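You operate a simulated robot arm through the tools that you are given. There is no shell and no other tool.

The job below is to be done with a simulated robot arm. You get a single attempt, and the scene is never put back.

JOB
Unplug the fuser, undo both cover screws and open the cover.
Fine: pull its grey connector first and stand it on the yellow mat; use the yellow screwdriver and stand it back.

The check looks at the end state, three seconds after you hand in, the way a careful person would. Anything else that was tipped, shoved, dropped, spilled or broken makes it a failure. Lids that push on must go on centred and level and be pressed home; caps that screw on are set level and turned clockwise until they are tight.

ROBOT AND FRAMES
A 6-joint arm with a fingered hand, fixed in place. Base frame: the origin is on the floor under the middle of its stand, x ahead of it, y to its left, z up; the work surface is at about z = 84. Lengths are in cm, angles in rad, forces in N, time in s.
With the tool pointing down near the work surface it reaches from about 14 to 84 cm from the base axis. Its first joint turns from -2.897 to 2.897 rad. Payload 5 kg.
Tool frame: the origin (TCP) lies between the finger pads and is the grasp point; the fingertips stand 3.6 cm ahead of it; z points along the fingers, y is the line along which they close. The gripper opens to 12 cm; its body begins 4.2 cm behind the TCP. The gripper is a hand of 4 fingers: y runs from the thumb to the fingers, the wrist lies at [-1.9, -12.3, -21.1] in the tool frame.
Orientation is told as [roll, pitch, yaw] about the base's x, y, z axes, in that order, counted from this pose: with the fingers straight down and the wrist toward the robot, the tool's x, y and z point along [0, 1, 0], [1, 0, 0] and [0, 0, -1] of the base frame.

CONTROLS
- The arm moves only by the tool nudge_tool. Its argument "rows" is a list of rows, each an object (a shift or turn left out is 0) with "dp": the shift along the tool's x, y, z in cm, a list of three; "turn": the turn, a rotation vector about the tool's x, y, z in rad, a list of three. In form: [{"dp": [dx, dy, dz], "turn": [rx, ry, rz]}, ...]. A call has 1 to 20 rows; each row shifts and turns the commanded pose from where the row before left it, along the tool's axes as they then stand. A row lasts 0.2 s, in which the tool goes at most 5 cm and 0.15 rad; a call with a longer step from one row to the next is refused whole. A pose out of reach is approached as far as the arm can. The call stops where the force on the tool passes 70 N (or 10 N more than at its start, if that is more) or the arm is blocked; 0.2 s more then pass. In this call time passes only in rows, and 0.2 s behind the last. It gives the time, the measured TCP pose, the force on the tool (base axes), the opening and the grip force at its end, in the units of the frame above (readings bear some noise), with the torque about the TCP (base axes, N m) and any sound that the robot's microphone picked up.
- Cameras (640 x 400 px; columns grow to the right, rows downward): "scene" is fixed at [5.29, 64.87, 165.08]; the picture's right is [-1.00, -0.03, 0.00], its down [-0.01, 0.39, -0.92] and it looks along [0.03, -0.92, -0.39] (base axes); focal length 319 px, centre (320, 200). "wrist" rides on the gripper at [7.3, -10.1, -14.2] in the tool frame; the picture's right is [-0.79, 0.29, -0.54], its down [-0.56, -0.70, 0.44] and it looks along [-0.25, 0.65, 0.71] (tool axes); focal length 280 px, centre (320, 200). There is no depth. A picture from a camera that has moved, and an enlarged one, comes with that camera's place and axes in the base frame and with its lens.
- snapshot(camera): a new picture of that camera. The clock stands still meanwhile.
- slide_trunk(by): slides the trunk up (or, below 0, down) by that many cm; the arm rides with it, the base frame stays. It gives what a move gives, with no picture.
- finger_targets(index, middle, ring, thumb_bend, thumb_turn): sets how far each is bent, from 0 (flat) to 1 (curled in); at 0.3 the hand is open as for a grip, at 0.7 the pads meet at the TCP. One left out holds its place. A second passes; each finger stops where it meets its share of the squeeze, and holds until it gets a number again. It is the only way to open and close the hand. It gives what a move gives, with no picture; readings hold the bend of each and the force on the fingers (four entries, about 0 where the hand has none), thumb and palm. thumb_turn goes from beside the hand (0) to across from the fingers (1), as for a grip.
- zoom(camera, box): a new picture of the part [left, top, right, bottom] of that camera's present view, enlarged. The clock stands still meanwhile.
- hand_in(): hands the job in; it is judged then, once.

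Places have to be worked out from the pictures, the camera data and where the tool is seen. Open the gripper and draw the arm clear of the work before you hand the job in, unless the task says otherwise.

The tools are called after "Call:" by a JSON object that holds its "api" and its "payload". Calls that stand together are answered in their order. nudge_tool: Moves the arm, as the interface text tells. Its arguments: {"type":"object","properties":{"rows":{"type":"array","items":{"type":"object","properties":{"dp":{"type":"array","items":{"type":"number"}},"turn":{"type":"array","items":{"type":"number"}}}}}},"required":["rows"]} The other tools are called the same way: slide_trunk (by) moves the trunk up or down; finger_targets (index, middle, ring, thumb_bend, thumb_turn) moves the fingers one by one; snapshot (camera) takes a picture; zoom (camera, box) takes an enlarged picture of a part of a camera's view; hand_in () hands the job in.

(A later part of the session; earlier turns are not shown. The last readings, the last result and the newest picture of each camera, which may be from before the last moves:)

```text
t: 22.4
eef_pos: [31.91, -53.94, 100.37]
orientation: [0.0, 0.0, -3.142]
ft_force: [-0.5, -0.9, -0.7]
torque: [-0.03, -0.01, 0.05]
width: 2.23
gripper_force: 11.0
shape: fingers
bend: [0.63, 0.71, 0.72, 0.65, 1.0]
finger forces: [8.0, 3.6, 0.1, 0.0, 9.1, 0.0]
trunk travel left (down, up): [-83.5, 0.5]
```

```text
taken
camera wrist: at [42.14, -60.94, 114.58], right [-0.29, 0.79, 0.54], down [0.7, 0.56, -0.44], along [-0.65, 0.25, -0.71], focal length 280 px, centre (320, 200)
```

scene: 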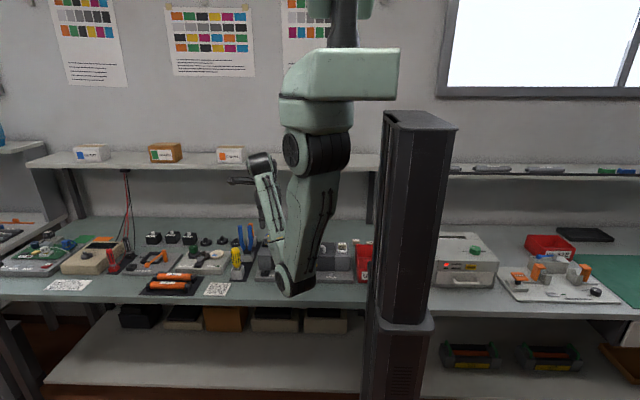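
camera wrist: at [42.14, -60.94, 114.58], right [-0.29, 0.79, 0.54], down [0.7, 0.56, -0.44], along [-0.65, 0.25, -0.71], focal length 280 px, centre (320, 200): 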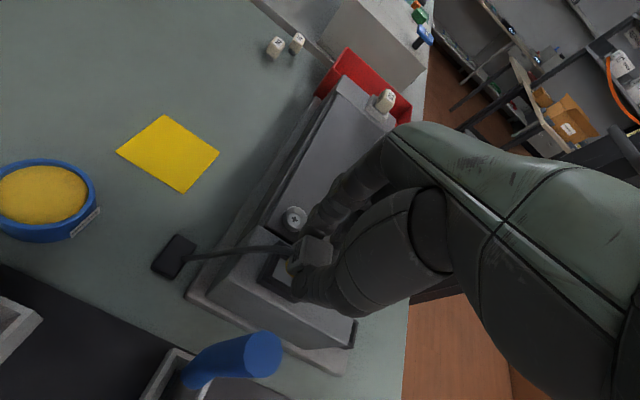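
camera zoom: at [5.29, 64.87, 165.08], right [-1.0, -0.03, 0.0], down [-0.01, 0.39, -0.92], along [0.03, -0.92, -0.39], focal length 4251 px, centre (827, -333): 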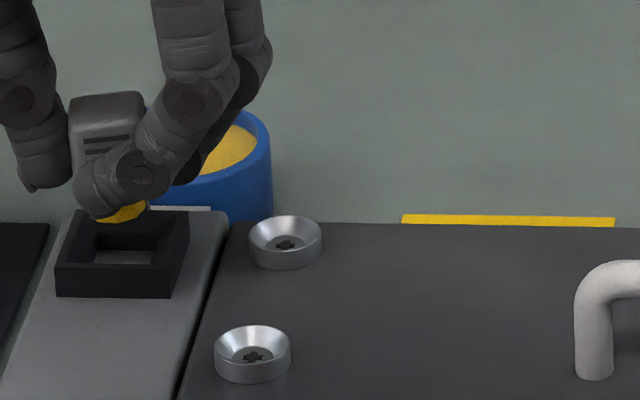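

The plug is fully out of its socket (bottom ≈ z 94.9, i.e. 5.5 cm below the TCP), with a slight twist in the grip. I raise it clear and carry it behind the fuser, above the mat centre at about [21.7, -69.7].

Call:
{"api": "nudge_tool", "payload": {"rows": [{"dp": [0, 0, -1.5]}, {"dp": [0, 0, -1.5]}, {"dp": [0.5, 0, -0.5]}, {"dp": [2, 0.6, 0]}, {"dp": [2.4, 1.5, 0]}, {"dp": [2.4, 1.8, 0]}, {"dp": [2.4, 1.8, 0]}, {"dp": [2.4, 1.8, 0]}, {"dp": [2.2, 1.6, 0]}, {"dp": [1.4, 1.0, 0]}]}}

Call:
{"api": "snapshot", "payload": {"camera": "scene"}}

Call:
{"api": "snapshot", "payload": {"camera": "wrist"}}

```text
t: 24.6
eef_pos: [21.57, -65.9, 104.9]
orientation: [0.0, 0.0, -3.141]
ft_force: [-0.4, -0.7, -0.8]
torque: [-0.03, -0.02, -0.04]
width: 2.21
gripper_force: 10.2
shape: fingers
bend: [0.63, 0.71, 0.72, 0.65, 1.0]
finger forces: [7.9, 3.3, 0.0, 0.0, 9.1, 0.0]
out of reach, approached as far as the arm can: row 8, 9, 10
trunk travel left (down, up): [-83.5, 0.5]
```

```text
taken
```

scene: 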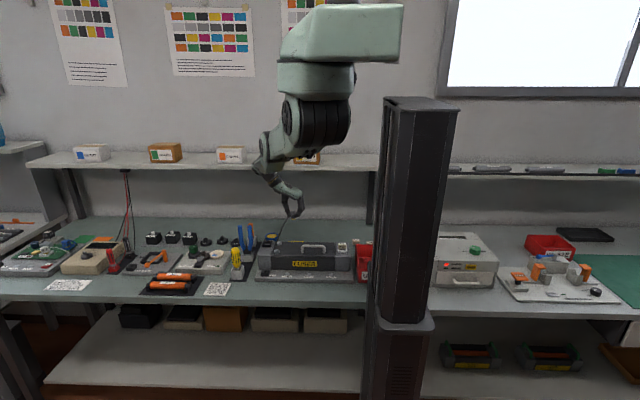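

```text
taken
camera wrist: at [31.75, -73.14, 119.1], right [-0.29, 0.79, 0.54], down [0.7, 0.56, -0.44], along [-0.65, 0.25, -0.71], focal length 280 px, centre (320, 200)
```

wrist: 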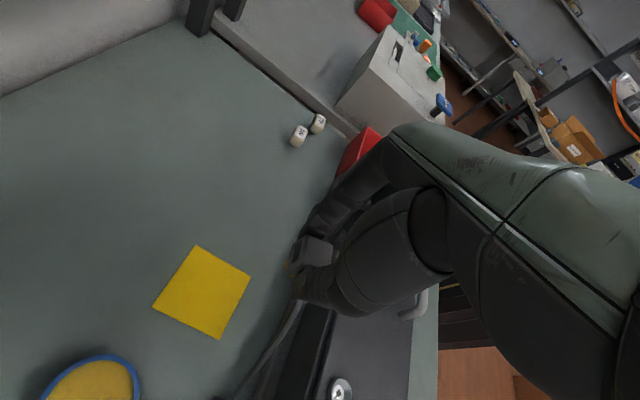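

At yaw 180° the wrist is too far out to reach the mat. I turn the hand (with the connector) to yaw −90°, wrist toward the robot, which shortens the reach.

Call:
{"api": "nudge_tool", "payload": {"rows": [{"turn": [0, 0, -0.1428]}, {"turn": [0, 0, -0.1428]}, {"turn": [0, 0, -0.1428]}, {"turn": [0, 0, -0.1428]}, {"turn": [0, 0, -0.1428]}, {"turn": [0, 0, -0.1428]}, {"turn": [0, 0, -0.1428]}, {"turn": [0, 0, -0.1428]}, {"turn": [0, 0, -0.1428]}, {"turn": [0, 0, -0.1428]}, {"turn": [0, 0, -0.1428]}]}}

Call:
{"api": "snapshot", "payload": {"camera": "scene"}}

Call:
{"api": "snapshot", "payload": {"camera": "wrist"}}

```text
t: 27.0
eef_pos: [25.53, -76.55, 99.35]
orientation: [0.002, 0.001, -1.569]
ft_force: [0.8, 0.3, -0.4]
torque: [0.02, 0.01, 0.02]
width: 2.21
gripper_force: 9.9
shape: fingers
bend: [0.63, 0.71, 0.72, 0.65, 1.0]
finger forces: [7.9, 2.9, 0.1, 0.0, 9.1, 0.0]
out of reach, approached as far as the arm can: row 1, 2, 3, 4, 5, 6, 7, 8, 9, 10
trunk travel left (down, up): [-83.5, 0.5]
```

```text
taken
```

scene: 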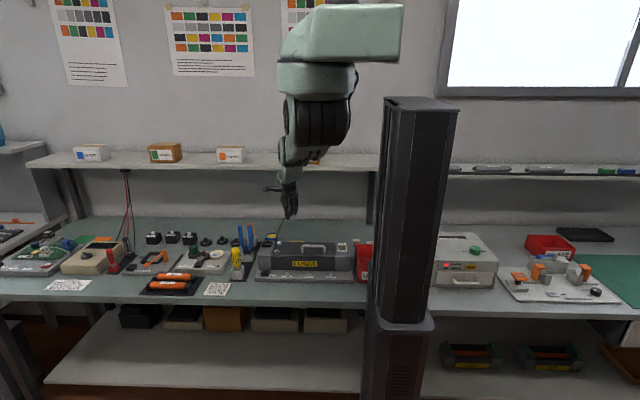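

```text
taken
camera wrist: at [32.83, -66.4, 113.61], right [-0.79, -0.29, 0.54], down [-0.56, 0.7, -0.44], along [-0.25, -0.65, -0.71], focal length 280 px, centre (320, 200)
```

wrist: 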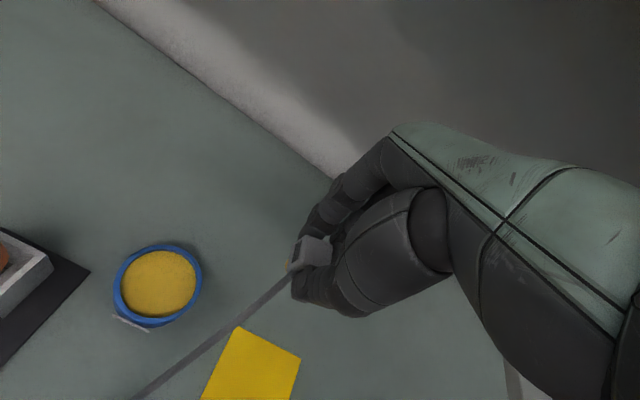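

The arm drifted outward while the pose was out of reach, but nothing was touched and the grip is unchanged. It now sits at [25.5, -76.5, 99.4] with yaw −90°; I move back to above the mat centre at the same height.

Call:
{"api": "nudge_tool", "payload": {"rows": [{"dp": [-1.0, -1.8, 0]}, {"dp": [-1.0, -1.7, 0]}, {"dp": [-1.0, -1.7, 0]}, {"dp": [-0.8, -1.6, 0]}]}}

Call:
{"api": "zoom", "payload": {"camera": "scene", "box": [250, 140, 370, 250]}}

Call:
{"api": "snapshot", "payload": {"camera": "wrist"}}

Call:
{"api": "zoom", "payload": {"camera": "wrist", "box": [240, 200, 400, 320]}}

```text
t: 28.0
eef_pos: [22.92, -75.37, 96.12]
orientation: [0.0, 0.002, -1.572]
ft_force: [0.5, -0.3, 0.0]
torque: [0.0, -0.01, 0.0]
width: 2.22
gripper_force: 9.8
shape: fingers
bend: [0.63, 0.71, 0.72, 0.65, 1.0]
finger forces: [7.9, 2.8, 0.1, 0.0, 9.1, 0.1]
out of reach, approached as far as the arm can: row 1, 2, 3, 4
trunk travel left (down, up): [-83.5, 0.5]
```

```text
3.64 times, centred on (310, 195) of scene
camera zoom: at [5.29, 64.87, 165.08], right [-1.0, -0.03, 0.0], down [-0.01, 0.39, -0.92], along [0.03, -0.92, -0.39], focal length 1160 px, centre (356, 218)
```

zoom: 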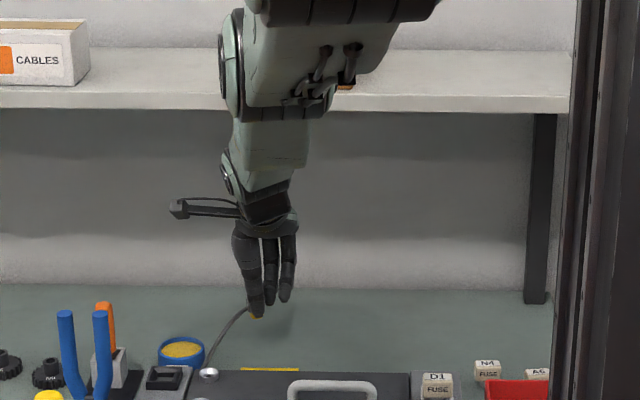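

```text
taken
camera wrist: at [30.32, -65.06, 110.32], right [-0.79, -0.29, 0.54], down [-0.56, 0.7, -0.44], along [-0.25, -0.65, -0.71], focal length 280 px, centre (320, 200)
```

wrist: 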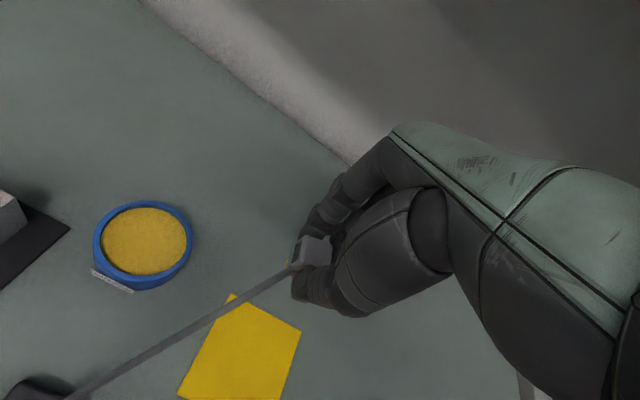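

```text
3.33 times, centred on (320, 260) of wrist
camera zoom: at [30.32, -65.06, 110.32], right [-0.79, -0.29, 0.54], down [-0.56, 0.7, -0.44], along [-0.25, -0.65, -0.71], focal length 935 px, centre (320, 0)
```

zoom: 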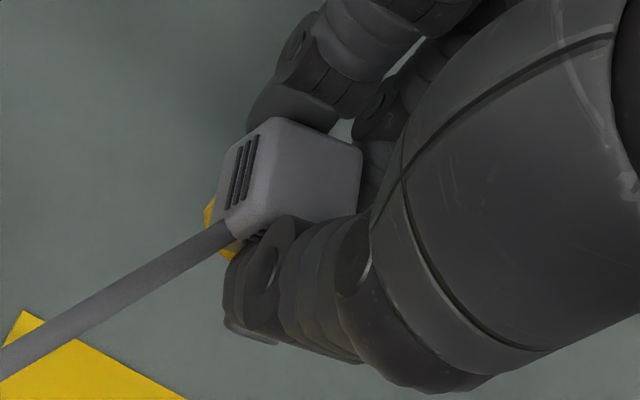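

The arm is stretched straight (singular), so it cannot fold inward directly. Raising the hand should flex the elbow, so I go up in small steps and check.

Call:
{"api": "nudge_tool", "payload": {"rows": [{"dp": [0, 0, -1.5]}, {"dp": [0, 0, -1.5]}, {"dp": [0, 0, -1.5]}]}}

```text
t: 28.8
eef_pos: [23.36, -77.16, 99.54]
orientation: [0.0, 0.001, -1.571]
ft_force: [-0.5, -0.5, -0.5]
torque: [0.02, 0.0, 0.03]
width: 2.24
gripper_force: 10.0
shape: fingers
bend: [0.63, 0.71, 0.72, 0.65, 1.0]
finger forces: [7.9, 2.8, 0.0, 0.0, 9.1, 0.1]
out of reach, approached as far as the arm can: row 1, 2, 3
trunk travel left (down, up): [-83.5, 0.5]
```

Call:
{"api": "zoom", "payload": {"camera": "scene", "box": [240, 60, 400, 240]}}

```text
2.22 times, centred on (320, 150) of scene
camera zoom: at [5.29, 64.87, 165.08], right [-1.0, -0.03, 0.0], down [-0.01, 0.39, -0.92], along [0.03, -0.92, -0.39], focal length 709 px, centre (320, 311)
```

zoom: 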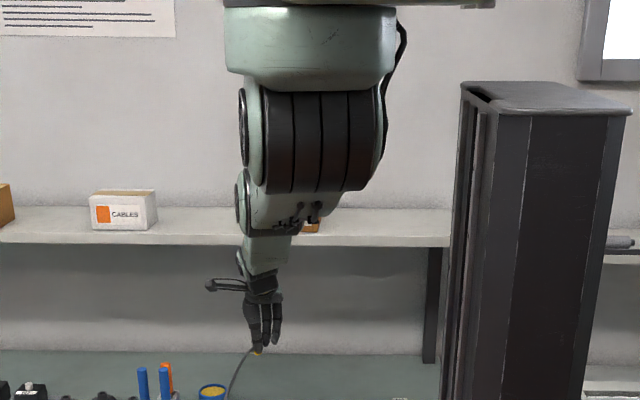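

The wrist lies on a full-stretch sphere around the shoulder (centre r≈10, z≈154), which confirms the straight-arm lock. The shelf edge above limits going up, so I lower the trunk 5 cm first (connector stays ~5 cm above the bench), then command a larger up-and-inward move to flex the elbow.

Call:
{"api": "slide_trunk", "payload": {"by": -5}}

Call:
{"api": "nudge_tool", "payload": {"rows": [{"dp": [0, -2, -3.5]}, {"dp": [0, -3, -3.5]}, {"dp": [0, -4, -2]}]}}

```text
t: 29.7
eef_pos: [23.39, -77.18, 94.7]
orientation: [-0.001, 0.001, -1.568]
ft_force: [-0.4, -0.2, 0.2]
torque: [0.01, 0.03, -0.02]
width: 2.26
gripper_force: 9.7
shape: fingers
bend: [0.63, 0.71, 0.72, 0.65, 1.0]
finger forces: [7.9, 2.7, 0.1, 0.0, 9.1, 0.0]
trunk travel left (down, up): [-78.5, 5.5]
```

```text
t: 30.5
eef_pos: [24.93, -78.73, 98.32]
orientation: [-0.001, 0.001, -1.57]
ft_force: [0.5, -0.1, 0.0]
torque: [-0.01, 0.0, -0.03]
width: 2.24
gripper_force: 9.7
shape: fingers
bend: [0.63, 0.71, 0.72, 0.65, 1.0]
finger forces: [7.9, 2.8, 0.0, 0.1, 9.2, 0.0]
out of reach, approached as far as the arm can: row 1, 2, 3
trunk travel left (down, up): [-78.5, 5.5]
```

Still locked, possibly the elbow is just past straight. I try an outward-and-up step, to carry the elbow back through straight, followed by inward steps.

Call:
{"api": "nudge_tool", "payload": {"rows": [{"dp": [0, 2.5, -2.0]}, {"dp": [0, -1.0, -2.0]}, {"dp": [0, -3, -1.0]}, {"dp": [0, -3.5, 0]}]}}

```text
t: 31.5
eef_pos: [26.08, -79.9, 101.74]
orientation: [-0.002, 0.006, -1.571]
ft_force: [-0.3, 1.1, 0.5]
torque: [0.03, -0.01, -0.01]
width: 2.25
gripper_force: 9.9
shape: fingers
bend: [0.63, 0.71, 0.72, 0.65, 1.0]
finger forces: [8.0, 2.8, 0.0, 0.1, 9.2, 0.0]
out of reach, approached as far as the arm can: row 1, 2, 3, 4
trunk travel left (down, up): [-78.5, 5.5]
```

Still locked. I lower the trunk a further 6 cm for headroom, then push the command clearly outward so the elbow settles exactly straight. After that I make one large upward tangential step with a little inward, to bend it the right way.

Call:
{"api": "slide_trunk", "payload": {"by": -6}}

Call:
{"api": "nudge_tool", "payload": {"rows": [{"dp": [0.8, 2.3, 1.7]}, {"dp": [0.8, 2.3, 1.7]}, {"dp": [0.8, 2.3, 1.7]}, {"dp": [0.8, 2.3, 1.7]}, {"dp": [0.8, 2.3, 1.7]}]}}

```text
t: 32.5
eef_pos: [26.12, -79.81, 95.73]
orientation: [-0.001, 0.002, -1.571]
ft_force: [0.5, 0.1, -0.1]
torque: [0.0, 0.0, -0.04]
width: 2.22
gripper_force: 9.4
shape: fingers
bend: [0.63, 0.71, 0.72, 0.65, 1.0]
finger forces: [8.0, 2.7, 0.1, 0.0, 9.3, 0.0]
trunk travel left (down, up): [-72.5, 11.5]
```

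```text
t: 33.7
eef_pos: [26.96, -79.42, 94.49]
orientation: [0.001, 0.003, -1.57]
ft_force: [0.9, 0.9, 0.8]
torque: [-0.01, 0.03, 0.0]
width: 2.23
gripper_force: 10.4
shape: fingers
bend: [0.63, 0.71, 0.72, 0.65, 1.0]
finger forces: [8.1, 2.8, 0.0, 0.0, 9.7, 0.0]
out of reach, approached as far as the arm can: row 1, 2, 3, 4, 5
trunk travel left (down, up): [-72.5, 11.5]
```

The arm is fully stretched now and the grip is unchanged. Now the large upward step, followed by inward-and-up steps.

Call:
{"api": "nudge_tool", "payload": {"rows": [{"dp": [0.5, 1.5, -4.3]}, {"dp": [-0.5, -1.3, -1.5]}, {"dp": [-0.6, -1.8, -1.0]}, {"dp": [-0.6, -2.0, -0.5]}]}}

```text
t: 34.7
eef_pos: [25.86, -75.87, 101.75]
orientation: [0.0, 0.0, -1.571]
ft_force: [0.2, 0.7, 0.2]
torque: [0.02, -0.03, 0.03]
width: 2.23
gripper_force: 9.9
shape: fingers
bend: [0.63, 0.71, 0.72, 0.66, 1.0]
finger forces: [7.9, 2.7, 0.1, 0.0, 9.2, 0.0]
trunk travel left (down, up): [-72.5, 11.5]
```

The elbow bent and the arm is free again, exactly where commanded. I move over the mat centre at z≈97.

Call:
{"api": "nudge_tool", "payload": {"rows": [{"dp": [-1.0, -1.5, 0.9]}, {"dp": [-1.0, -1.5, 0.9]}, {"dp": [-1.0, -1.5, 0.9]}, {"dp": [-1.0, -1.6, 0.9]}]}}

Call:
{"api": "zoom", "payload": {"camera": "scene", "box": [240, 130, 400, 290]}}

Call:
{"api": "snapshot", "payload": {"camera": "wrist"}}

Call:
{"api": "zoom", "payload": {"camera": "wrist", "box": [240, 200, 400, 320]}}

```text
t: 35.7
eef_pos: [21.78, -69.55, 98.14]
orientation: [-0.001, 0.002, -1.569]
ft_force: [-0.4, 0.3, 0.0]
torque: [0.01, 0.03, 0.01]
width: 2.18
gripper_force: 9.8
shape: fingers
bend: [0.63, 0.71, 0.72, 0.66, 1.0]
finger forces: [7.9, 2.7, 0.1, 0.0, 9.0, 0.0]
trunk travel left (down, up): [-72.5, 11.5]
```

```text
2.50 times, centred on (320, 210) of scene
camera zoom: at [5.29, 64.87, 165.08], right [-1.0, -0.03, 0.0], down [-0.01, 0.39, -0.92], along [0.03, -0.92, -0.39], focal length 797 px, centre (320, 175)
```

zoom: 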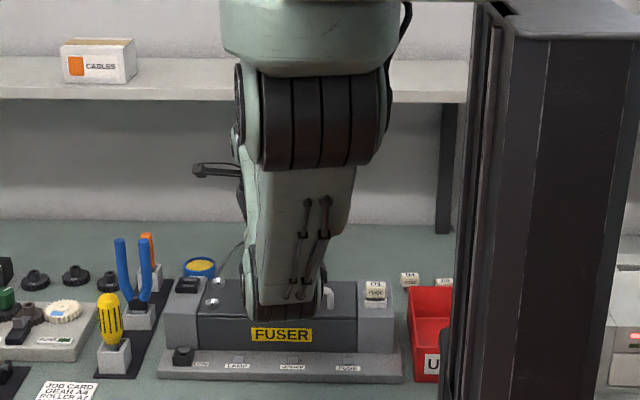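

```text
taken
camera wrist: at [29.08, -59.35, 112.35], right [-0.79, -0.29, 0.54], down [-0.56, 0.7, -0.44], along [-0.25, -0.65, -0.72], focal length 280 px, centre (320, 200)
```

wrist: 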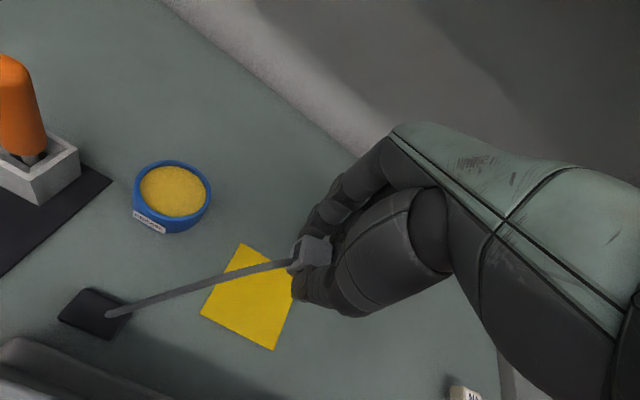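

```text
3.33 times, centred on (320, 260) of wrist
camera zoom: at [29.08, -59.35, 112.35], right [-0.79, -0.29, 0.54], down [-0.56, 0.7, -0.44], along [-0.25, -0.65, -0.72], focal length 935 px, centre (320, 0)
```

zoom: 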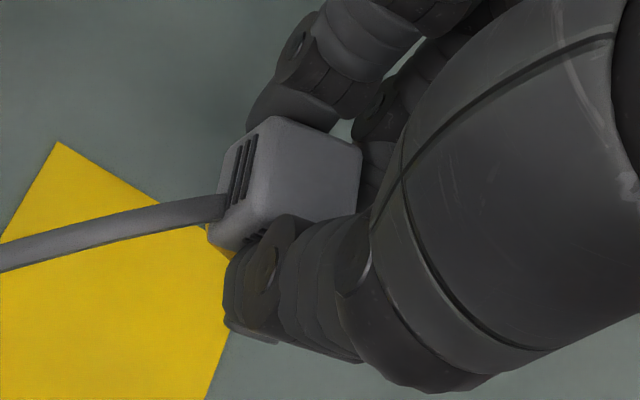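

The elbow hangs low in front of the fuser now, so I raise the trunk 5 cm again before lowering the connector. The cap sits about 0.8 cm to +x of the TCP, so I shift −0.8 cm in x while going down.

Call:
{"api": "slide_trunk", "payload": {"by": 5}}

Call:
{"api": "nudge_tool", "payload": {"rows": [{"dp": [-0.4, 0, 1.5]}, {"dp": [-0.4, 0, 1.5]}, {"dp": [0, 0, 1.5]}, {"dp": [0, 0, 1.5]}, {"dp": [0, 0, 1.5]}, {"dp": [0, 0, 1.5]}, {"dp": [0, 0, 1.5]}]}}

Call:
{"api": "zoom", "payload": {"camera": "scene", "box": [240, 130, 400, 290]}}

Call:
{"api": "zoom", "payload": {"camera": "wrist", "box": [200, 180, 400, 330]}}

```text
t: 36.6
eef_pos: [21.76, -69.62, 103.02]
orientation: [-0.001, 0.004, -1.569]
ft_force: [-0.4, -0.3, -1.1]
torque: [0.01, -0.02, -0.01]
width: 2.23
gripper_force: 9.9
shape: fingers
bend: [0.63, 0.71, 0.72, 0.66, 1.0]
finger forces: [7.8, 2.5, 0.1, 0.0, 9.1, 0.0]
trunk travel left (down, up): [-77.5, 6.5]
```

```text
t: 38.2
eef_pos: [20.84, -69.62, 92.5]
orientation: [0.0, 0.0, -1.571]
ft_force: [-0.6, 0.1, -0.1]
torque: [-0.01, 0.01, 0.04]
width: 2.23
gripper_force: 10.1
shape: fingers
bend: [0.63, 0.71, 0.72, 0.66, 1.0]
finger forces: [7.8, 2.6, 0.1, 0.0, 9.1, 0.0]
trunk travel left (down, up): [-77.5, 6.5]
```

```text
2.50 times, centred on (320, 210) of scene
camera zoom: at [5.29, 64.87, 165.08], right [-1.0, -0.03, 0.0], down [-0.01, 0.39, -0.92], along [0.03, -0.92, -0.39], focal length 797 px, centre (320, 175)
```

zoom: 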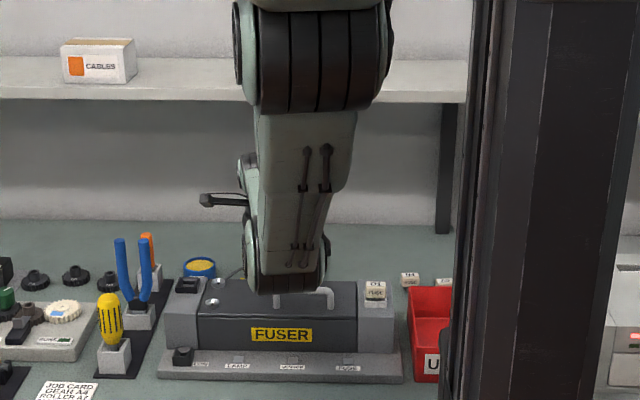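

```text
2.67 times, centred on (300, 255) of wrist
camera zoom: at [28.18, -59.5, 106.77], right [-0.79, -0.29, 0.54], down [-0.56, 0.7, -0.44], along [-0.25, -0.65, -0.72], focal length 748 px, centre (373, 53)
```

zoom: 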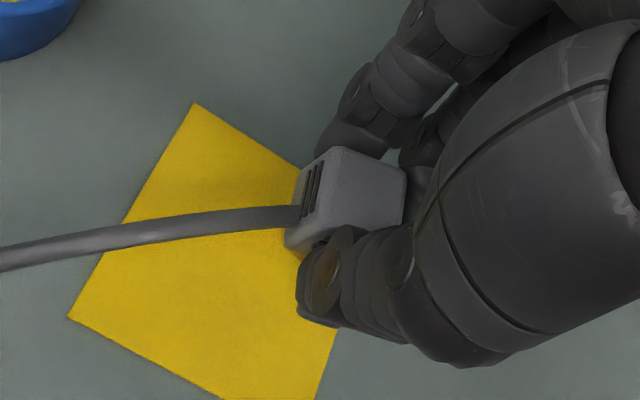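

The connector hangs over the middle of the mat with its bottom near z≈87. I lower it to just above the surface.

Call:
{"api": "nudge_tool", "payload": {"rows": [{"dp": [-0.2, 0.3, 0.8]}, {"dp": [0, 0, 0.7]}, {"dp": [0, 0, 0.5]}]}}

Call:
{"api": "zoom", "payload": {"camera": "wrist", "box": [240, 200, 400, 320]}}

```text
t: 39.0
eef_pos: [20.71, -69.89, 90.47]
orientation: [0.0, 0.003, -1.57]
ft_force: [-0.7, 0.0, 0.2]
torque: [0.05, 0.04, 0.0]
width: 2.2
gripper_force: 9.5
shape: fingers
bend: [0.63, 0.71, 0.72, 0.66, 1.0]
finger forces: [7.9, 2.6, 0.1, 0.1, 9.1, 0.0]
trunk travel left (down, up): [-77.5, 6.5]
```

```text
3.33 times, centred on (320, 260) of wrist
camera zoom: at [28.11, -59.75, 104.73], right [-0.79, -0.29, 0.54], down [-0.56, 0.7, -0.44], along [-0.25, -0.65, -0.72], focal length 935 px, centre (320, 0)
```

zoom: 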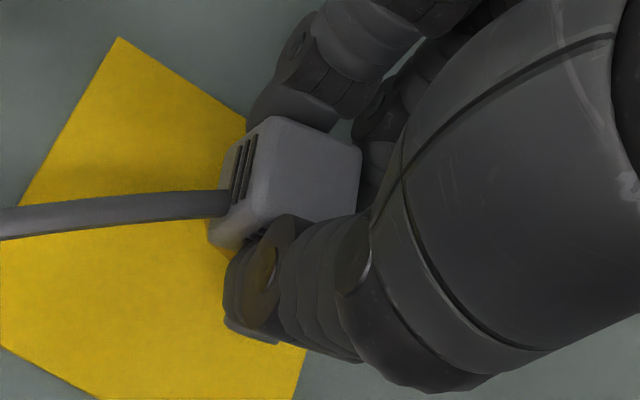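

No contact yet. I continue in 0.2–0.3 cm steps, watching the force.

Call:
{"api": "nudge_tool", "payload": {"rows": [{"dp": [0, 0, 0.3]}, {"dp": [0, 0, 0.2]}]}}

Call:
{"api": "nudge_tool", "payload": {"rows": [{"dp": [0, 0, 0.2]}, {"dp": [0, 0, 0.1]}]}}

```text
t: 39.6
eef_pos: [20.71, -69.85, 89.94]
orientation: [0.0, 0.001, -1.573]
ft_force: [0.6, 0.5, -0.3]
torque: [0.01, -0.02, -0.05]
width: 2.21
gripper_force: 9.5
shape: fingers
bend: [0.63, 0.71, 0.72, 0.66, 1.0]
finger forces: [7.7, 2.6, 0.0, 0.1, 9.1, 0.1]
trunk travel left (down, up): [-77.5, 6.5]
```

```text
t: 40.2
eef_pos: [20.81, -69.92, 89.78]
orientation: [0.0, 0.003, -1.572]
ft_force: [-0.1, 0.1, -0.2]
torque: [-0.02, 0.02, 0.02]
width: 2.22
gripper_force: 10.1
shape: fingers
bend: [0.63, 0.71, 0.72, 0.66, 1.0]
finger forces: [7.8, 2.5, 0.0, 0.0, 9.1, 0.0]
trunk travel left (down, up): [-77.5, 6.5]
```

No contact yet at z≈89.8; I keep lowering in small increments.

Call:
{"api": "nudge_tool", "payload": {"rows": [{"dp": [0, 0, 0.2]}, {"dp": [0, 0, 0.2]}]}}

Call:
{"api": "nudge_tool", "payload": {"rows": [{"dp": [0, 0, 0.2]}, {"dp": [0, 0, 0.1]}]}}

```text
t: 40.8
eef_pos: [20.71, -69.86, 89.35]
orientation: [-0.002, 0.005, -1.572]
ft_force: [-0.6, 0.3, -0.1]
torque: [-0.01, 0.03, 0.03]
width: 2.21
gripper_force: 10.1
shape: fingers
bend: [0.63, 0.71, 0.72, 0.66, 1.0]
finger forces: [7.8, 2.4, 0.0, 0.1, 9.1, 0.0]
trunk travel left (down, up): [-77.5, 6.5]
```

```text
t: 41.4
eef_pos: [20.77, -70.03, 89.1]
orientation: [0.001, 0.0, -1.571]
ft_force: [0.2, -0.2, 3.2]
torque: [0.0, -0.03, 0.01]
width: 2.23
gripper_force: 10.5
shape: fingers
bend: [0.63, 0.71, 0.72, 0.66, 1.0]
finger forces: [8.4, 3.0, 0.1, 0.0, 9.6, 0.0]
trunk travel left (down, up): [-77.5, 6.5]
```

Contact is felt (3 N) at z≈89.1. I press 0.1 cm more to let it settle flat, then look before releasing.

Call:
{"api": "nudge_tool", "payload": {"rows": [{"dp": [0, 0, 0.12]}]}}

Call:
{"api": "zoom", "payload": {"camera": "wrist", "box": [250, 210, 370, 300]}}

```text
t: 41.8
eef_pos: [20.75, -69.98, 89.16]
orientation: [0.0, 0.0, -1.57]
ft_force: [-1.0, -1.0, 6.7]
torque: [-0.04, 0.01, -0.04]
width: 2.19
gripper_force: 11.2
shape: fingers
bend: [0.63, 0.71, 0.72, 0.66, 1.0]
finger forces: [9.2, 3.5, 0.1, 0.0, 9.8, 0.1]
trunk travel left (down, up): [-77.5, 6.5]
```

```text
4.44 times, centred on (310, 255) of wrist
camera zoom: at [28.08, -59.72, 103.31], right [-0.79, -0.29, 0.54], down [-0.56, 0.7, -0.44], along [-0.25, -0.65, -0.71], focal length 1246 px, centre (364, -44)
```

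zoom: 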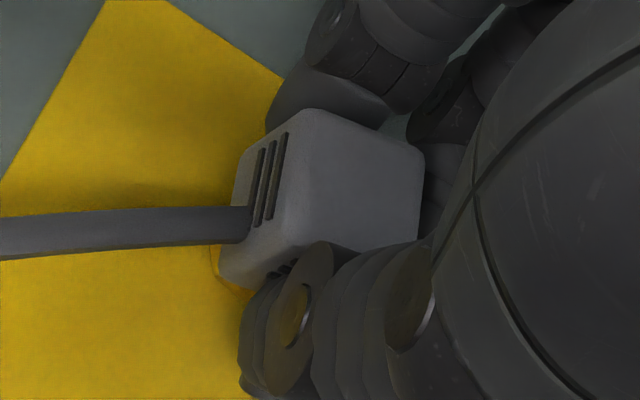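

Seated with about 7 N. I release gently in steps.

Call:
{"api": "finger_targets", "payload": {"index": 0.58, "middle": 0.62, "ring": 0.62, "thumb_bend": 0.6}}

Call:
{"api": "zoom", "payload": {"camera": "wrist", "box": [250, 210, 370, 300]}}

```text
t: 42.8
eef_pos: [20.75, -69.78, 88.98]
orientation: [0.001, 0.004, -1.571]
ft_force: [0.7, 0.7, 0.6]
torque: [-0.04, 0.02, -0.03]
width: 3.81
gripper_force: 0.0
shape: fingers
bend: [0.57, 0.62, 0.62, 0.6, 1.0]
finger forces: [0.0, 0.0, 0.0, 0.1, 0.0, 0.0]
trunk travel left (down, up): [-77.5, 6.5]
```

```text
4.44 times, centred on (310, 255) of wrist
camera zoom: at [28.12, -59.73, 103.18], right [-0.79, -0.29, 0.54], down [-0.56, 0.7, -0.44], along [-0.25, -0.65, -0.72], focal length 1246 px, centre (364, -44)
```

zoom: 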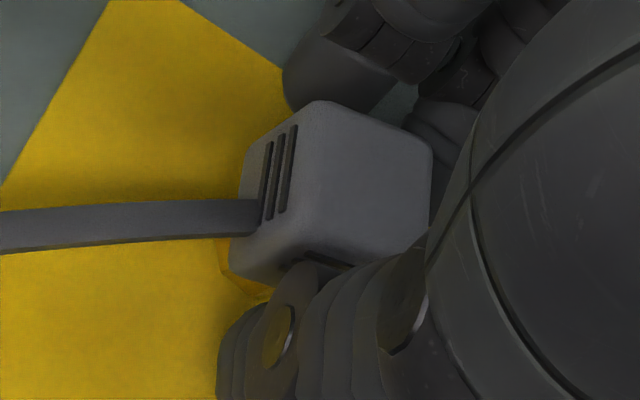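

The connector stands by itself on the mat. I open further to get well clear of it.

Call:
{"api": "finger_targets", "payload": {"index": 0.45, "middle": 0.45, "ring": 0.45, "thumb_bend": 0.45}}

Call:
{"api": "zoom", "payload": {"camera": "wrist", "box": [200, 180, 400, 330]}}

```text
t: 43.8
eef_pos: [20.82, -69.87, 89.06]
orientation: [-0.001, 0.006, -1.571]
ft_force: [-0.3, 0.5, 0.6]
torque: [0.01, 0.02, 0.0]
width: 7.83
gripper_force: 0.0
shape: fingers
bend: [0.45, 0.45, 0.45, 0.45, 0.99]
finger forces: [0.0, 0.0, 0.0, 0.0, 0.0, 0.0]
trunk travel left (down, up): [-77.5, 6.5]
```

```text
2.67 times, centred on (300, 255) of wrist
camera zoom: at [28.12, -59.74, 103.18], right [-0.79, -0.29, 0.54], down [-0.56, 0.7, -0.44], along [-0.25, -0.65, -0.72], focal length 748 px, centre (373, 53)
```

zoom: 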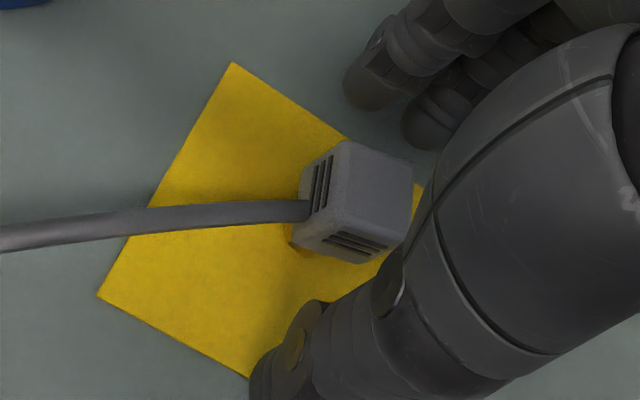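

The connector stands upright near the mat centre ([21.7, -69.4]). I rise straight up and then confirm with pictures.

Call:
{"api": "nudge_tool", "payload": {"rows": [{"dp": [0, 0, -1.0]}, {"dp": [0, 0, -1.5]}, {"dp": [0, 0, -2]}, {"dp": [0, 0, -2.5]}, {"dp": [0, 0, -2.5]}, {"dp": [0, 0, -2.5]}, {"dp": [0, 0, -2.5]}]}}

Call:
{"api": "snapshot", "payload": {"camera": "wrist"}}

Call:
{"api": "snapshot", "payload": {"camera": "scene"}}

```text
t: 45.4
eef_pos: [20.79, -69.73, 103.52]
orientation: [-0.001, 0.004, -1.571]
ft_force: [0.2, -0.3, 0.0]
torque: [0.01, 0.0, -0.01]
width: 7.88
gripper_force: 0.1
shape: fingers
bend: [0.45, 0.45, 0.45, 0.45, 0.99]
finger forces: [0.1, 0.1, 0.0, 0.0, 0.0, 0.0]
trunk travel left (down, up): [-77.5, 6.5]
```

```text
taken
camera wrist: at [28.06, -59.72, 117.75], right [-0.79, -0.29, 0.54], down [-0.56, 0.7, -0.44], along [-0.25, -0.65, -0.72], focal length 280 px, centre (320, 200)
```

wrist: 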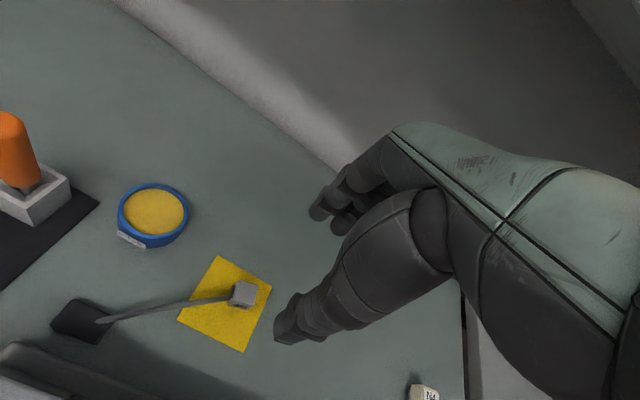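

```text
taken
```

scene: 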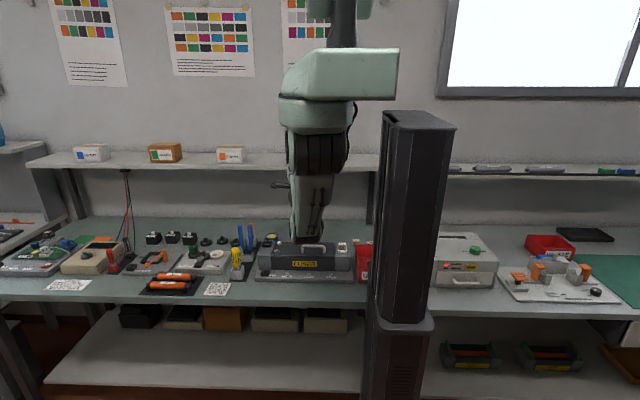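

The connector stands on the mat. Next the screwdriver: I rise and swing over toward its holder near [42.8, -42.7] to look at it closely.

Call:
{"api": "nudge_tool", "payload": {"rows": [{"dp": [0, 0, -4]}, {"dp": [0, 0, -4]}, {"dp": [0, 0, -3.5]}, {"dp": [2.75, -3.4, 0]}, {"dp": [2.75, -3.4, 0]}, {"dp": [2.75, -3.4, 0]}, {"dp": [2.75, -3.4, 0]}, {"dp": [2.75, -3.4, 0]}, {"dp": [2.75, -3.4, 0]}, {"dp": [2.75, -3.4, 0]}]}}

Call:
{"api": "snapshot", "payload": {"camera": "wrist"}}

Call:
{"api": "snapshot", "payload": {"camera": "scene"}}

```text
t: 47.6
eef_pos: [40.13, -45.99, 115.0]
orientation: [-0.001, 0.003, -1.571]
ft_force: [1.3, 0.0, 0.4]
torque: [-0.01, 0.01, -0.01]
width: 7.87
gripper_force: 0.1
shape: fingers
bend: [0.45, 0.45, 0.45, 0.45, 0.99]
finger forces: [0.0, 0.0, 0.1, 0.0, 0.0, 0.0]
trunk travel left (down, up): [-77.5, 6.5]
```

```text
taken
camera wrist: at [47.51, -35.89, 129.22], right [-0.79, -0.29, 0.54], down [-0.56, 0.7, -0.44], along [-0.25, -0.65, -0.71], focal length 280 px, centre (320, 200)
```

wrist: 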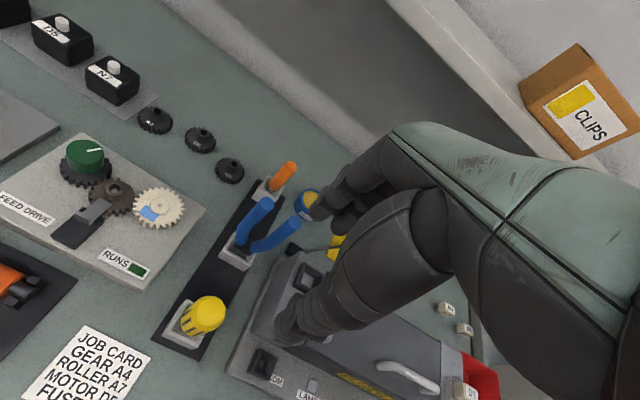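

```text
taken
```

scene: 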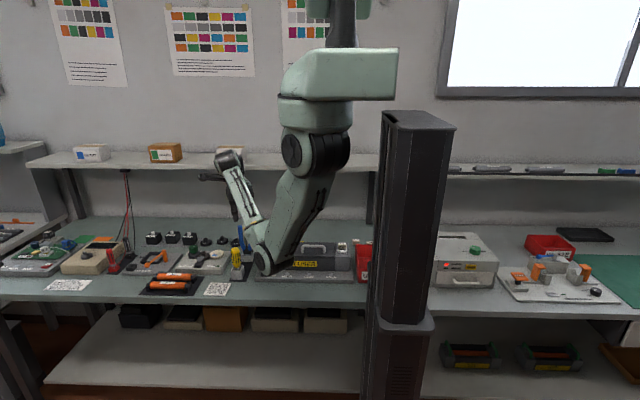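

Call:
{"api": "zoom", "payload": {"camera": "wrist", "box": [150, 270, 270, 360]}}

Call:
{"api": "zoom", "payload": {"camera": "scene", "box": [215, 235, 279, 290]}}

```text
4.44 times, centred on (210, 315) of wrist
camera zoom: at [47.51, -35.89, 129.22], right [-0.79, -0.29, 0.54], down [-0.56, 0.7, -0.44], along [-0.25, -0.65, -0.71], focal length 1246 px, centre (809, -311)
```

zoom: 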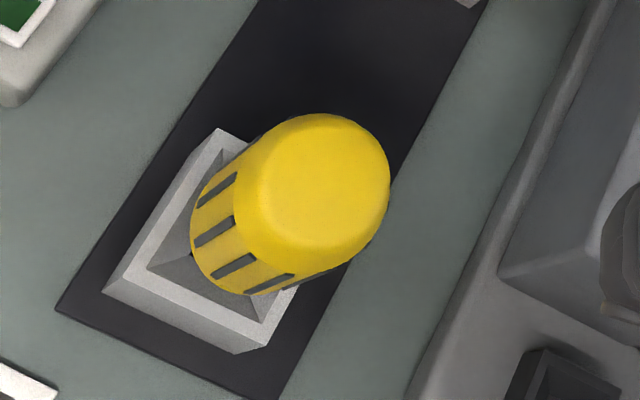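

```text
7.27 times, centred on (247, 262) of scene
camera zoom: at [5.29, 64.87, 165.08], right [-1.0, -0.03, 0.0], down [-0.01, 0.39, -0.92], along [0.03, -0.92, -0.39], focal length 2319 px, centre (851, -254)
```

zoom: 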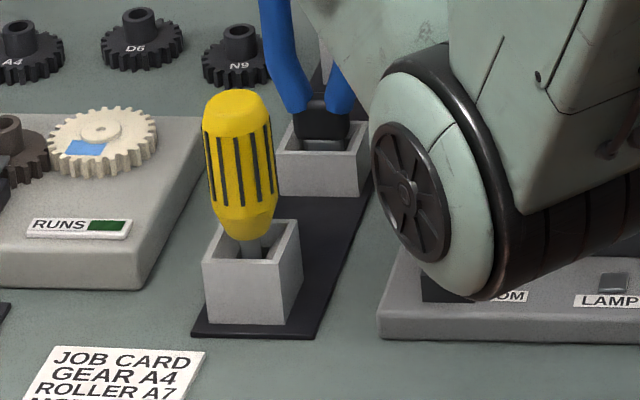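

The handle is upright, top at about [42.7, -43.2, 97.6], 8.4 cm long and ~3.9 cm thick; the block top is near z=89. I raise the trunk 5 cm for elbow clearance, centre over the handle, and check again.

Call:
{"api": "slide_trunk", "payload": {"by": 5}}

Call:
{"api": "nudge_tool", "payload": {"rows": [{"dp": [1.3, -1.4, 3]}, {"dp": [1.27, -1.39, 3]}, {"dp": [0, 0, 3.5]}]}}

Call:
{"api": "snapshot", "payload": {"camera": "wrist"}}

Call:
{"api": "zoom", "payload": {"camera": "scene", "box": [200, 150, 340, 300]}}

```text
t: 48.6
eef_pos: [40.03, -46.17, 119.92]
orientation: [-0.002, 0.004, -1.571]
ft_force: [0.0, -0.4, 0.6]
torque: [-0.01, 0.03, 0.0]
width: 7.9
gripper_force: 0.1
shape: fingers
bend: [0.45, 0.45, 0.45, 0.45, 0.99]
finger forces: [0.0, 0.0, 0.0, 0.0, 0.0, 0.0]
trunk travel left (down, up): [-82.5, 1.5]
```

```text
t: 49.4
eef_pos: [42.47, -43.26, 110.47]
orientation: [-0.001, 0.003, -1.571]
ft_force: [-0.2, 0.1, 1.2]
torque: [0.02, 0.0, 0.06]
width: 7.89
gripper_force: 0.0
shape: fingers
bend: [0.45, 0.45, 0.45, 0.45, 0.99]
finger forces: [0.0, 0.1, 0.0, 0.0, 0.0, 0.0]
trunk travel left (down, up): [-82.5, 1.5]
```

```text
taken
camera wrist: at [49.83, -33.13, 124.71], right [-0.79, -0.29, 0.54], down [-0.56, 0.7, -0.44], along [-0.25, -0.65, -0.72], focal length 280 px, centre (320, 200)
```

wrist: 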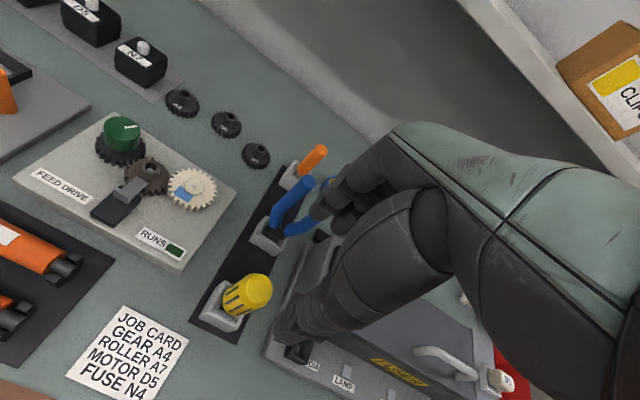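

```text
2.67 times, centred on (270, 225) of scene
camera zoom: at [5.29, 64.87, 165.08], right [-1.0, -0.03, 0.0], down [-0.01, 0.39, -0.92], along [0.03, -0.92, -0.39], focal length 850 px, centre (453, 133)
```

zoom: 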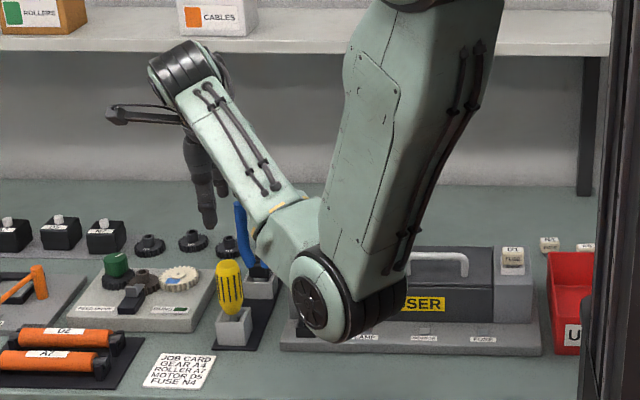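

Call:
{"api": "zoom", "payload": {"camera": "wrist", "box": [200, 260, 296, 332]}}

```text
5.56 times, centred on (248, 296) of wrist
camera zoom: at [49.83, -33.13, 124.71], right [-0.79, -0.29, 0.54], down [-0.56, 0.7, -0.44], along [-0.25, -0.65, -0.72], focal length 1558 px, centre (720, -333)
```

zoom: 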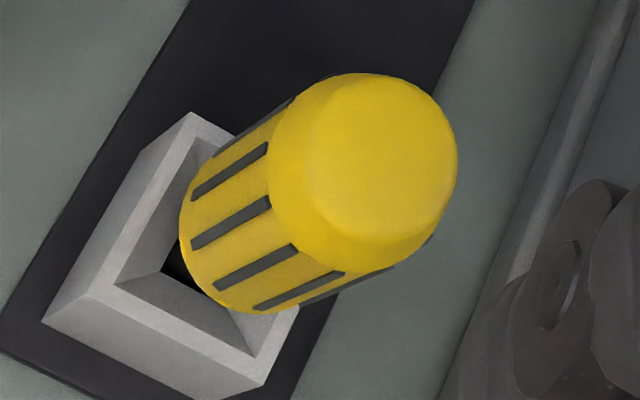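

The handle axis is at about (42.7, -43.3). I line up so it falls between index and middle opposite the thumb, and go down to z≈97 first.

Call:
{"api": "nudge_tool", "payload": {"rows": [{"dp": [0.38, 0, 2.5]}, {"dp": [0, 0, 2.5]}, {"dp": [0, 0, 2.5]}, {"dp": [0, 0, 2.5]}, {"dp": [0, 0, 2.5]}]}}

Call:
{"api": "snapshot", "payload": {"camera": "wrist"}}

Call:
{"api": "zoom", "payload": {"camera": "scene", "box": [200, 170, 320, 300]}}

```text
t: 50.6
eef_pos: [42.93, -43.26, 97.83]
orientation: [0.0, 0.0, -1.57]
ft_force: [-0.2, 0.0, 0.8]
torque: [-0.01, -0.01, -0.01]
width: 7.88
gripper_force: 0.1
shape: fingers
bend: [0.45, 0.45, 0.45, 0.45, 0.99]
finger forces: [0.0, 0.0, 0.0, 0.0, 0.0, 0.0]
trunk travel left (down, up): [-82.5, 1.5]
```

```text
taken
camera wrist: at [50.29, -33.16, 112.09], right [-0.79, -0.29, 0.54], down [-0.56, 0.7, -0.44], along [-0.25, -0.65, -0.72], focal length 280 px, centre (320, 200)
```

wrist: 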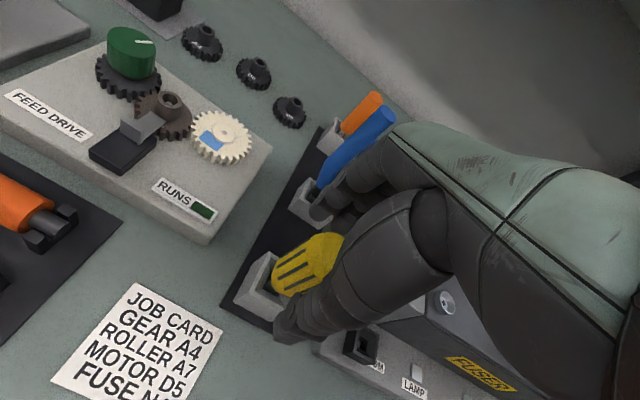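

```text
3.08 times, centred on (260, 235) of scene
camera zoom: at [5.29, 64.87, 165.08], right [-1.0, -0.03, 0.0], down [-0.01, 0.39, -0.92], along [0.03, -0.92, -0.39], focal length 981 px, centre (505, 92)
```

zoom: 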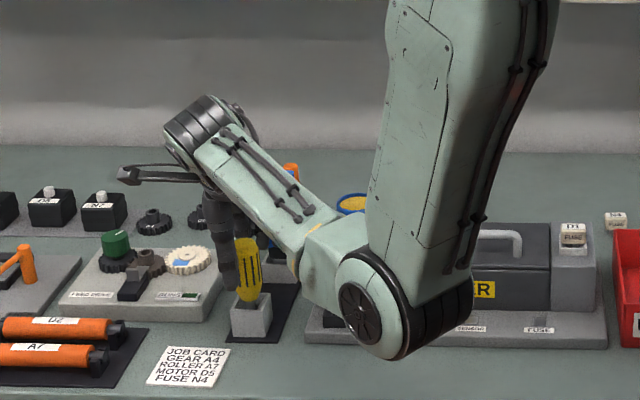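

Clearances look fine (pliers about 4 cm behind the knuckles). I continue down to z≈94.4 around the handle.

Call:
{"api": "nudge_tool", "payload": {"rows": [{"dp": [0, 0, 1.2]}, {"dp": [0, 0, 1.2]}, {"dp": [0, 0, 1.0]}]}}

Call:
{"api": "zoom", "payload": {"camera": "wrist", "box": [220, 180, 400, 360]}}

Call:
{"api": "zoom", "payload": {"camera": "scene", "box": [215, 215, 275, 285]}}

```text
t: 51.4
eef_pos: [42.8, -43.4, 94.45]
orientation: [-0.002, 0.003, -1.569]
ft_force: [0.0, 0.7, -0.2]
torque: [-0.03, -0.03, -0.03]
width: 7.89
gripper_force: 0.0
shape: fingers
bend: [0.45, 0.45, 0.45, 0.45, 0.99]
finger forces: [0.0, 0.0, 0.0, 0.1, 0.0, 0.1]
trunk travel left (down, up): [-82.5, 1.5]
```

```text
2.22 times, centred on (310, 270) of wrist
camera zoom: at [50.22, -33.26, 108.66], right [-0.79, -0.29, 0.54], down [-0.56, 0.7, -0.44], along [-0.25, -0.65, -0.72], focal length 623 px, centre (342, 44)
```

zoom: 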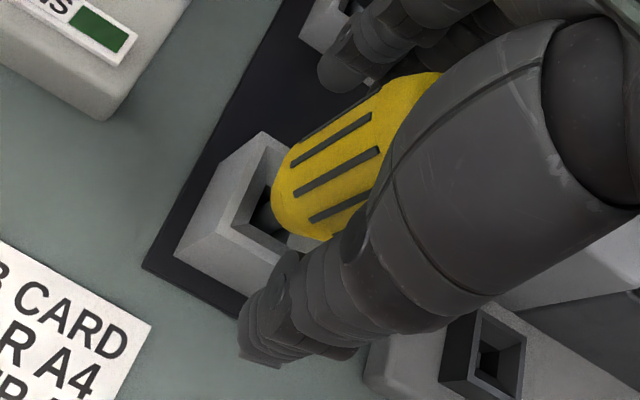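

```text
5.71 times, centred on (245, 250) of scene
camera zoom: at [5.29, 64.87, 165.08], right [-1.0, -0.03, 0.0], down [-0.01, 0.39, -0.92], along [0.03, -0.92, -0.39], focal length 1822 px, centre (749, -86)
```

zoom: 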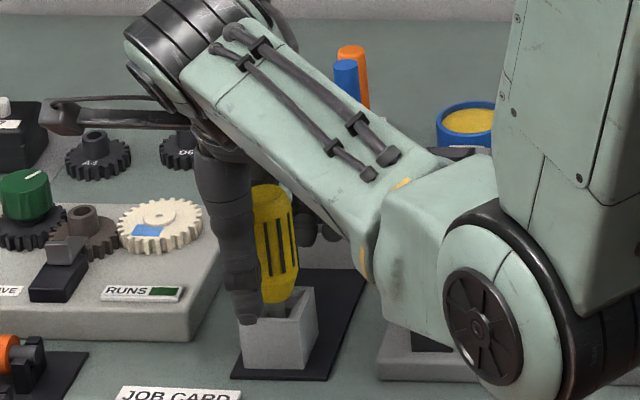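

The hand surrounds the handle. I close on it.

Call:
{"api": "finger_targets", "payload": {"index": 0.75, "middle": 0.75, "ring": 0.75, "thumb_bend": 0.75}}

Call:
{"api": "zoom", "payload": {"camera": "wrist", "box": [220, 180, 400, 360]}}

Call:
{"api": "zoom", "payload": {"camera": "scene", "box": [215, 215, 275, 285]}}

```text
t: 52.4
eef_pos: [42.89, -43.44, 94.53]
orientation: [-0.002, 0.002, -1.57]
ft_force: [0.1, -0.3, 1.1]
torque: [-0.03, -0.02, -0.05]
width: 3.26
gripper_force: 18.9
shape: fingers
bend: [0.63, 0.63, 0.75, 0.6, 1.0]
finger forces: [8.5, 10.0, 0.0, 0.0, 18.5, 0.0]
trunk travel left (down, up): [-82.5, 1.5]
```

```text
2.22 times, centred on (310, 270) of wrist
camera zoom: at [50.23, -33.28, 108.69], right [-0.79, -0.29, 0.54], down [-0.56, 0.7, -0.44], along [-0.25, -0.65, -0.72], focal length 623 px, centre (342, 44)
```

zoom: 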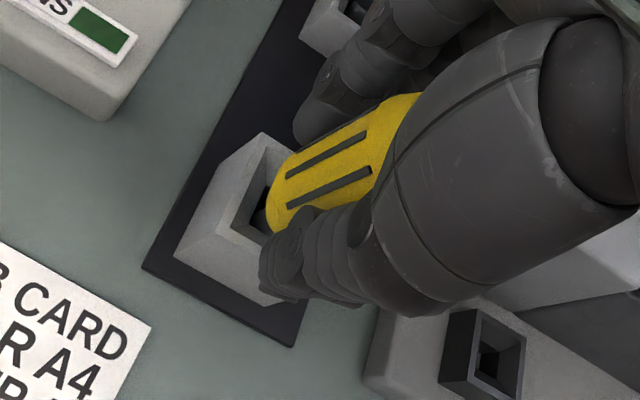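

```text
5.71 times, centred on (245, 250) of scene
camera zoom: at [5.29, 64.87, 165.08], right [-1.0, -0.03, 0.0], down [-0.01, 0.39, -0.92], along [0.03, -0.92, -0.39], focal length 1822 px, centre (749, -86)
```

zoom: 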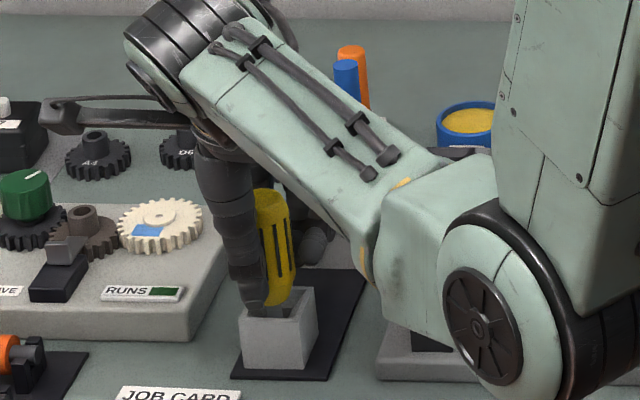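

The grip is balanced (thumb 18.5 N against index and middle). I lift the screwdriver straight out.

Call:
{"api": "nudge_tool", "payload": {"rows": [{"dp": [0, 0, -0.8]}, {"dp": [0, 0, -1.2]}, {"dp": [0, 0, -1.5]}, {"dp": [0, 0, -1.5]}, {"dp": [0, 0, -2]}, {"dp": [0, 0, -2]}, {"dp": [0, 0, -2]}, {"dp": [0, 0, -2]}]}}

Call:
{"api": "zoom", "payload": {"camera": "wrist", "box": [200, 180, 400, 380]}}

Call:
{"api": "zoom", "payload": {"camera": "scene", "box": [205, 180, 285, 285]}}

```text
t: 54.2
eef_pos: [42.92, -43.39, 107.52]
orientation: [0.0, 0.004, -1.571]
ft_force: [-0.2, 0.8, 0.0]
torque: [-0.01, 0.0, -0.01]
width: 3.29
gripper_force: 18.5
shape: fingers
bend: [0.63, 0.64, 0.75, 0.6, 1.0]
finger forces: [8.6, 10.0, 0.0, 0.0, 18.6, 0.1]
trunk travel left (down, up): [-82.5, 1.5]
```

```text
2.00 times, centred on (300, 280) of wrist
camera zoom: at [50.31, -33.27, 121.7], right [-0.79, -0.29, 0.54], down [-0.56, 0.7, -0.44], along [-0.25, -0.65, -0.72], focal length 561 px, centre (360, 40)
```

zoom: 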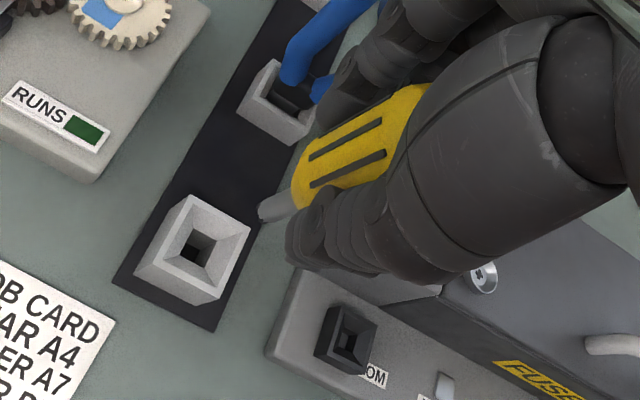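

```text
3.81 times, centred on (245, 232) of scene
camera zoom: at [5.29, 64.87, 165.08], right [-1.0, -0.03, 0.0], down [-0.01, 0.39, -0.92], along [0.03, -0.92, -0.39], focal length 1215 px, centre (606, 76)
```

zoom: 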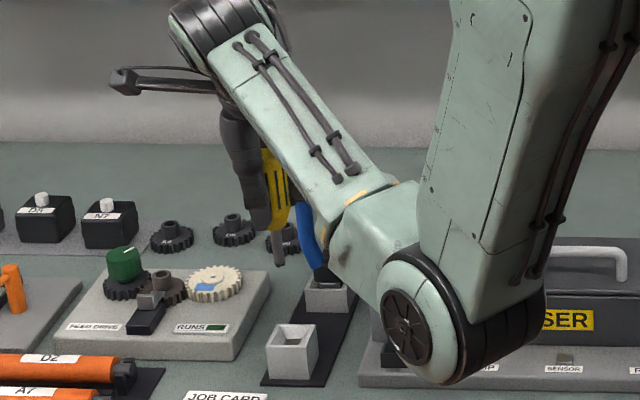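

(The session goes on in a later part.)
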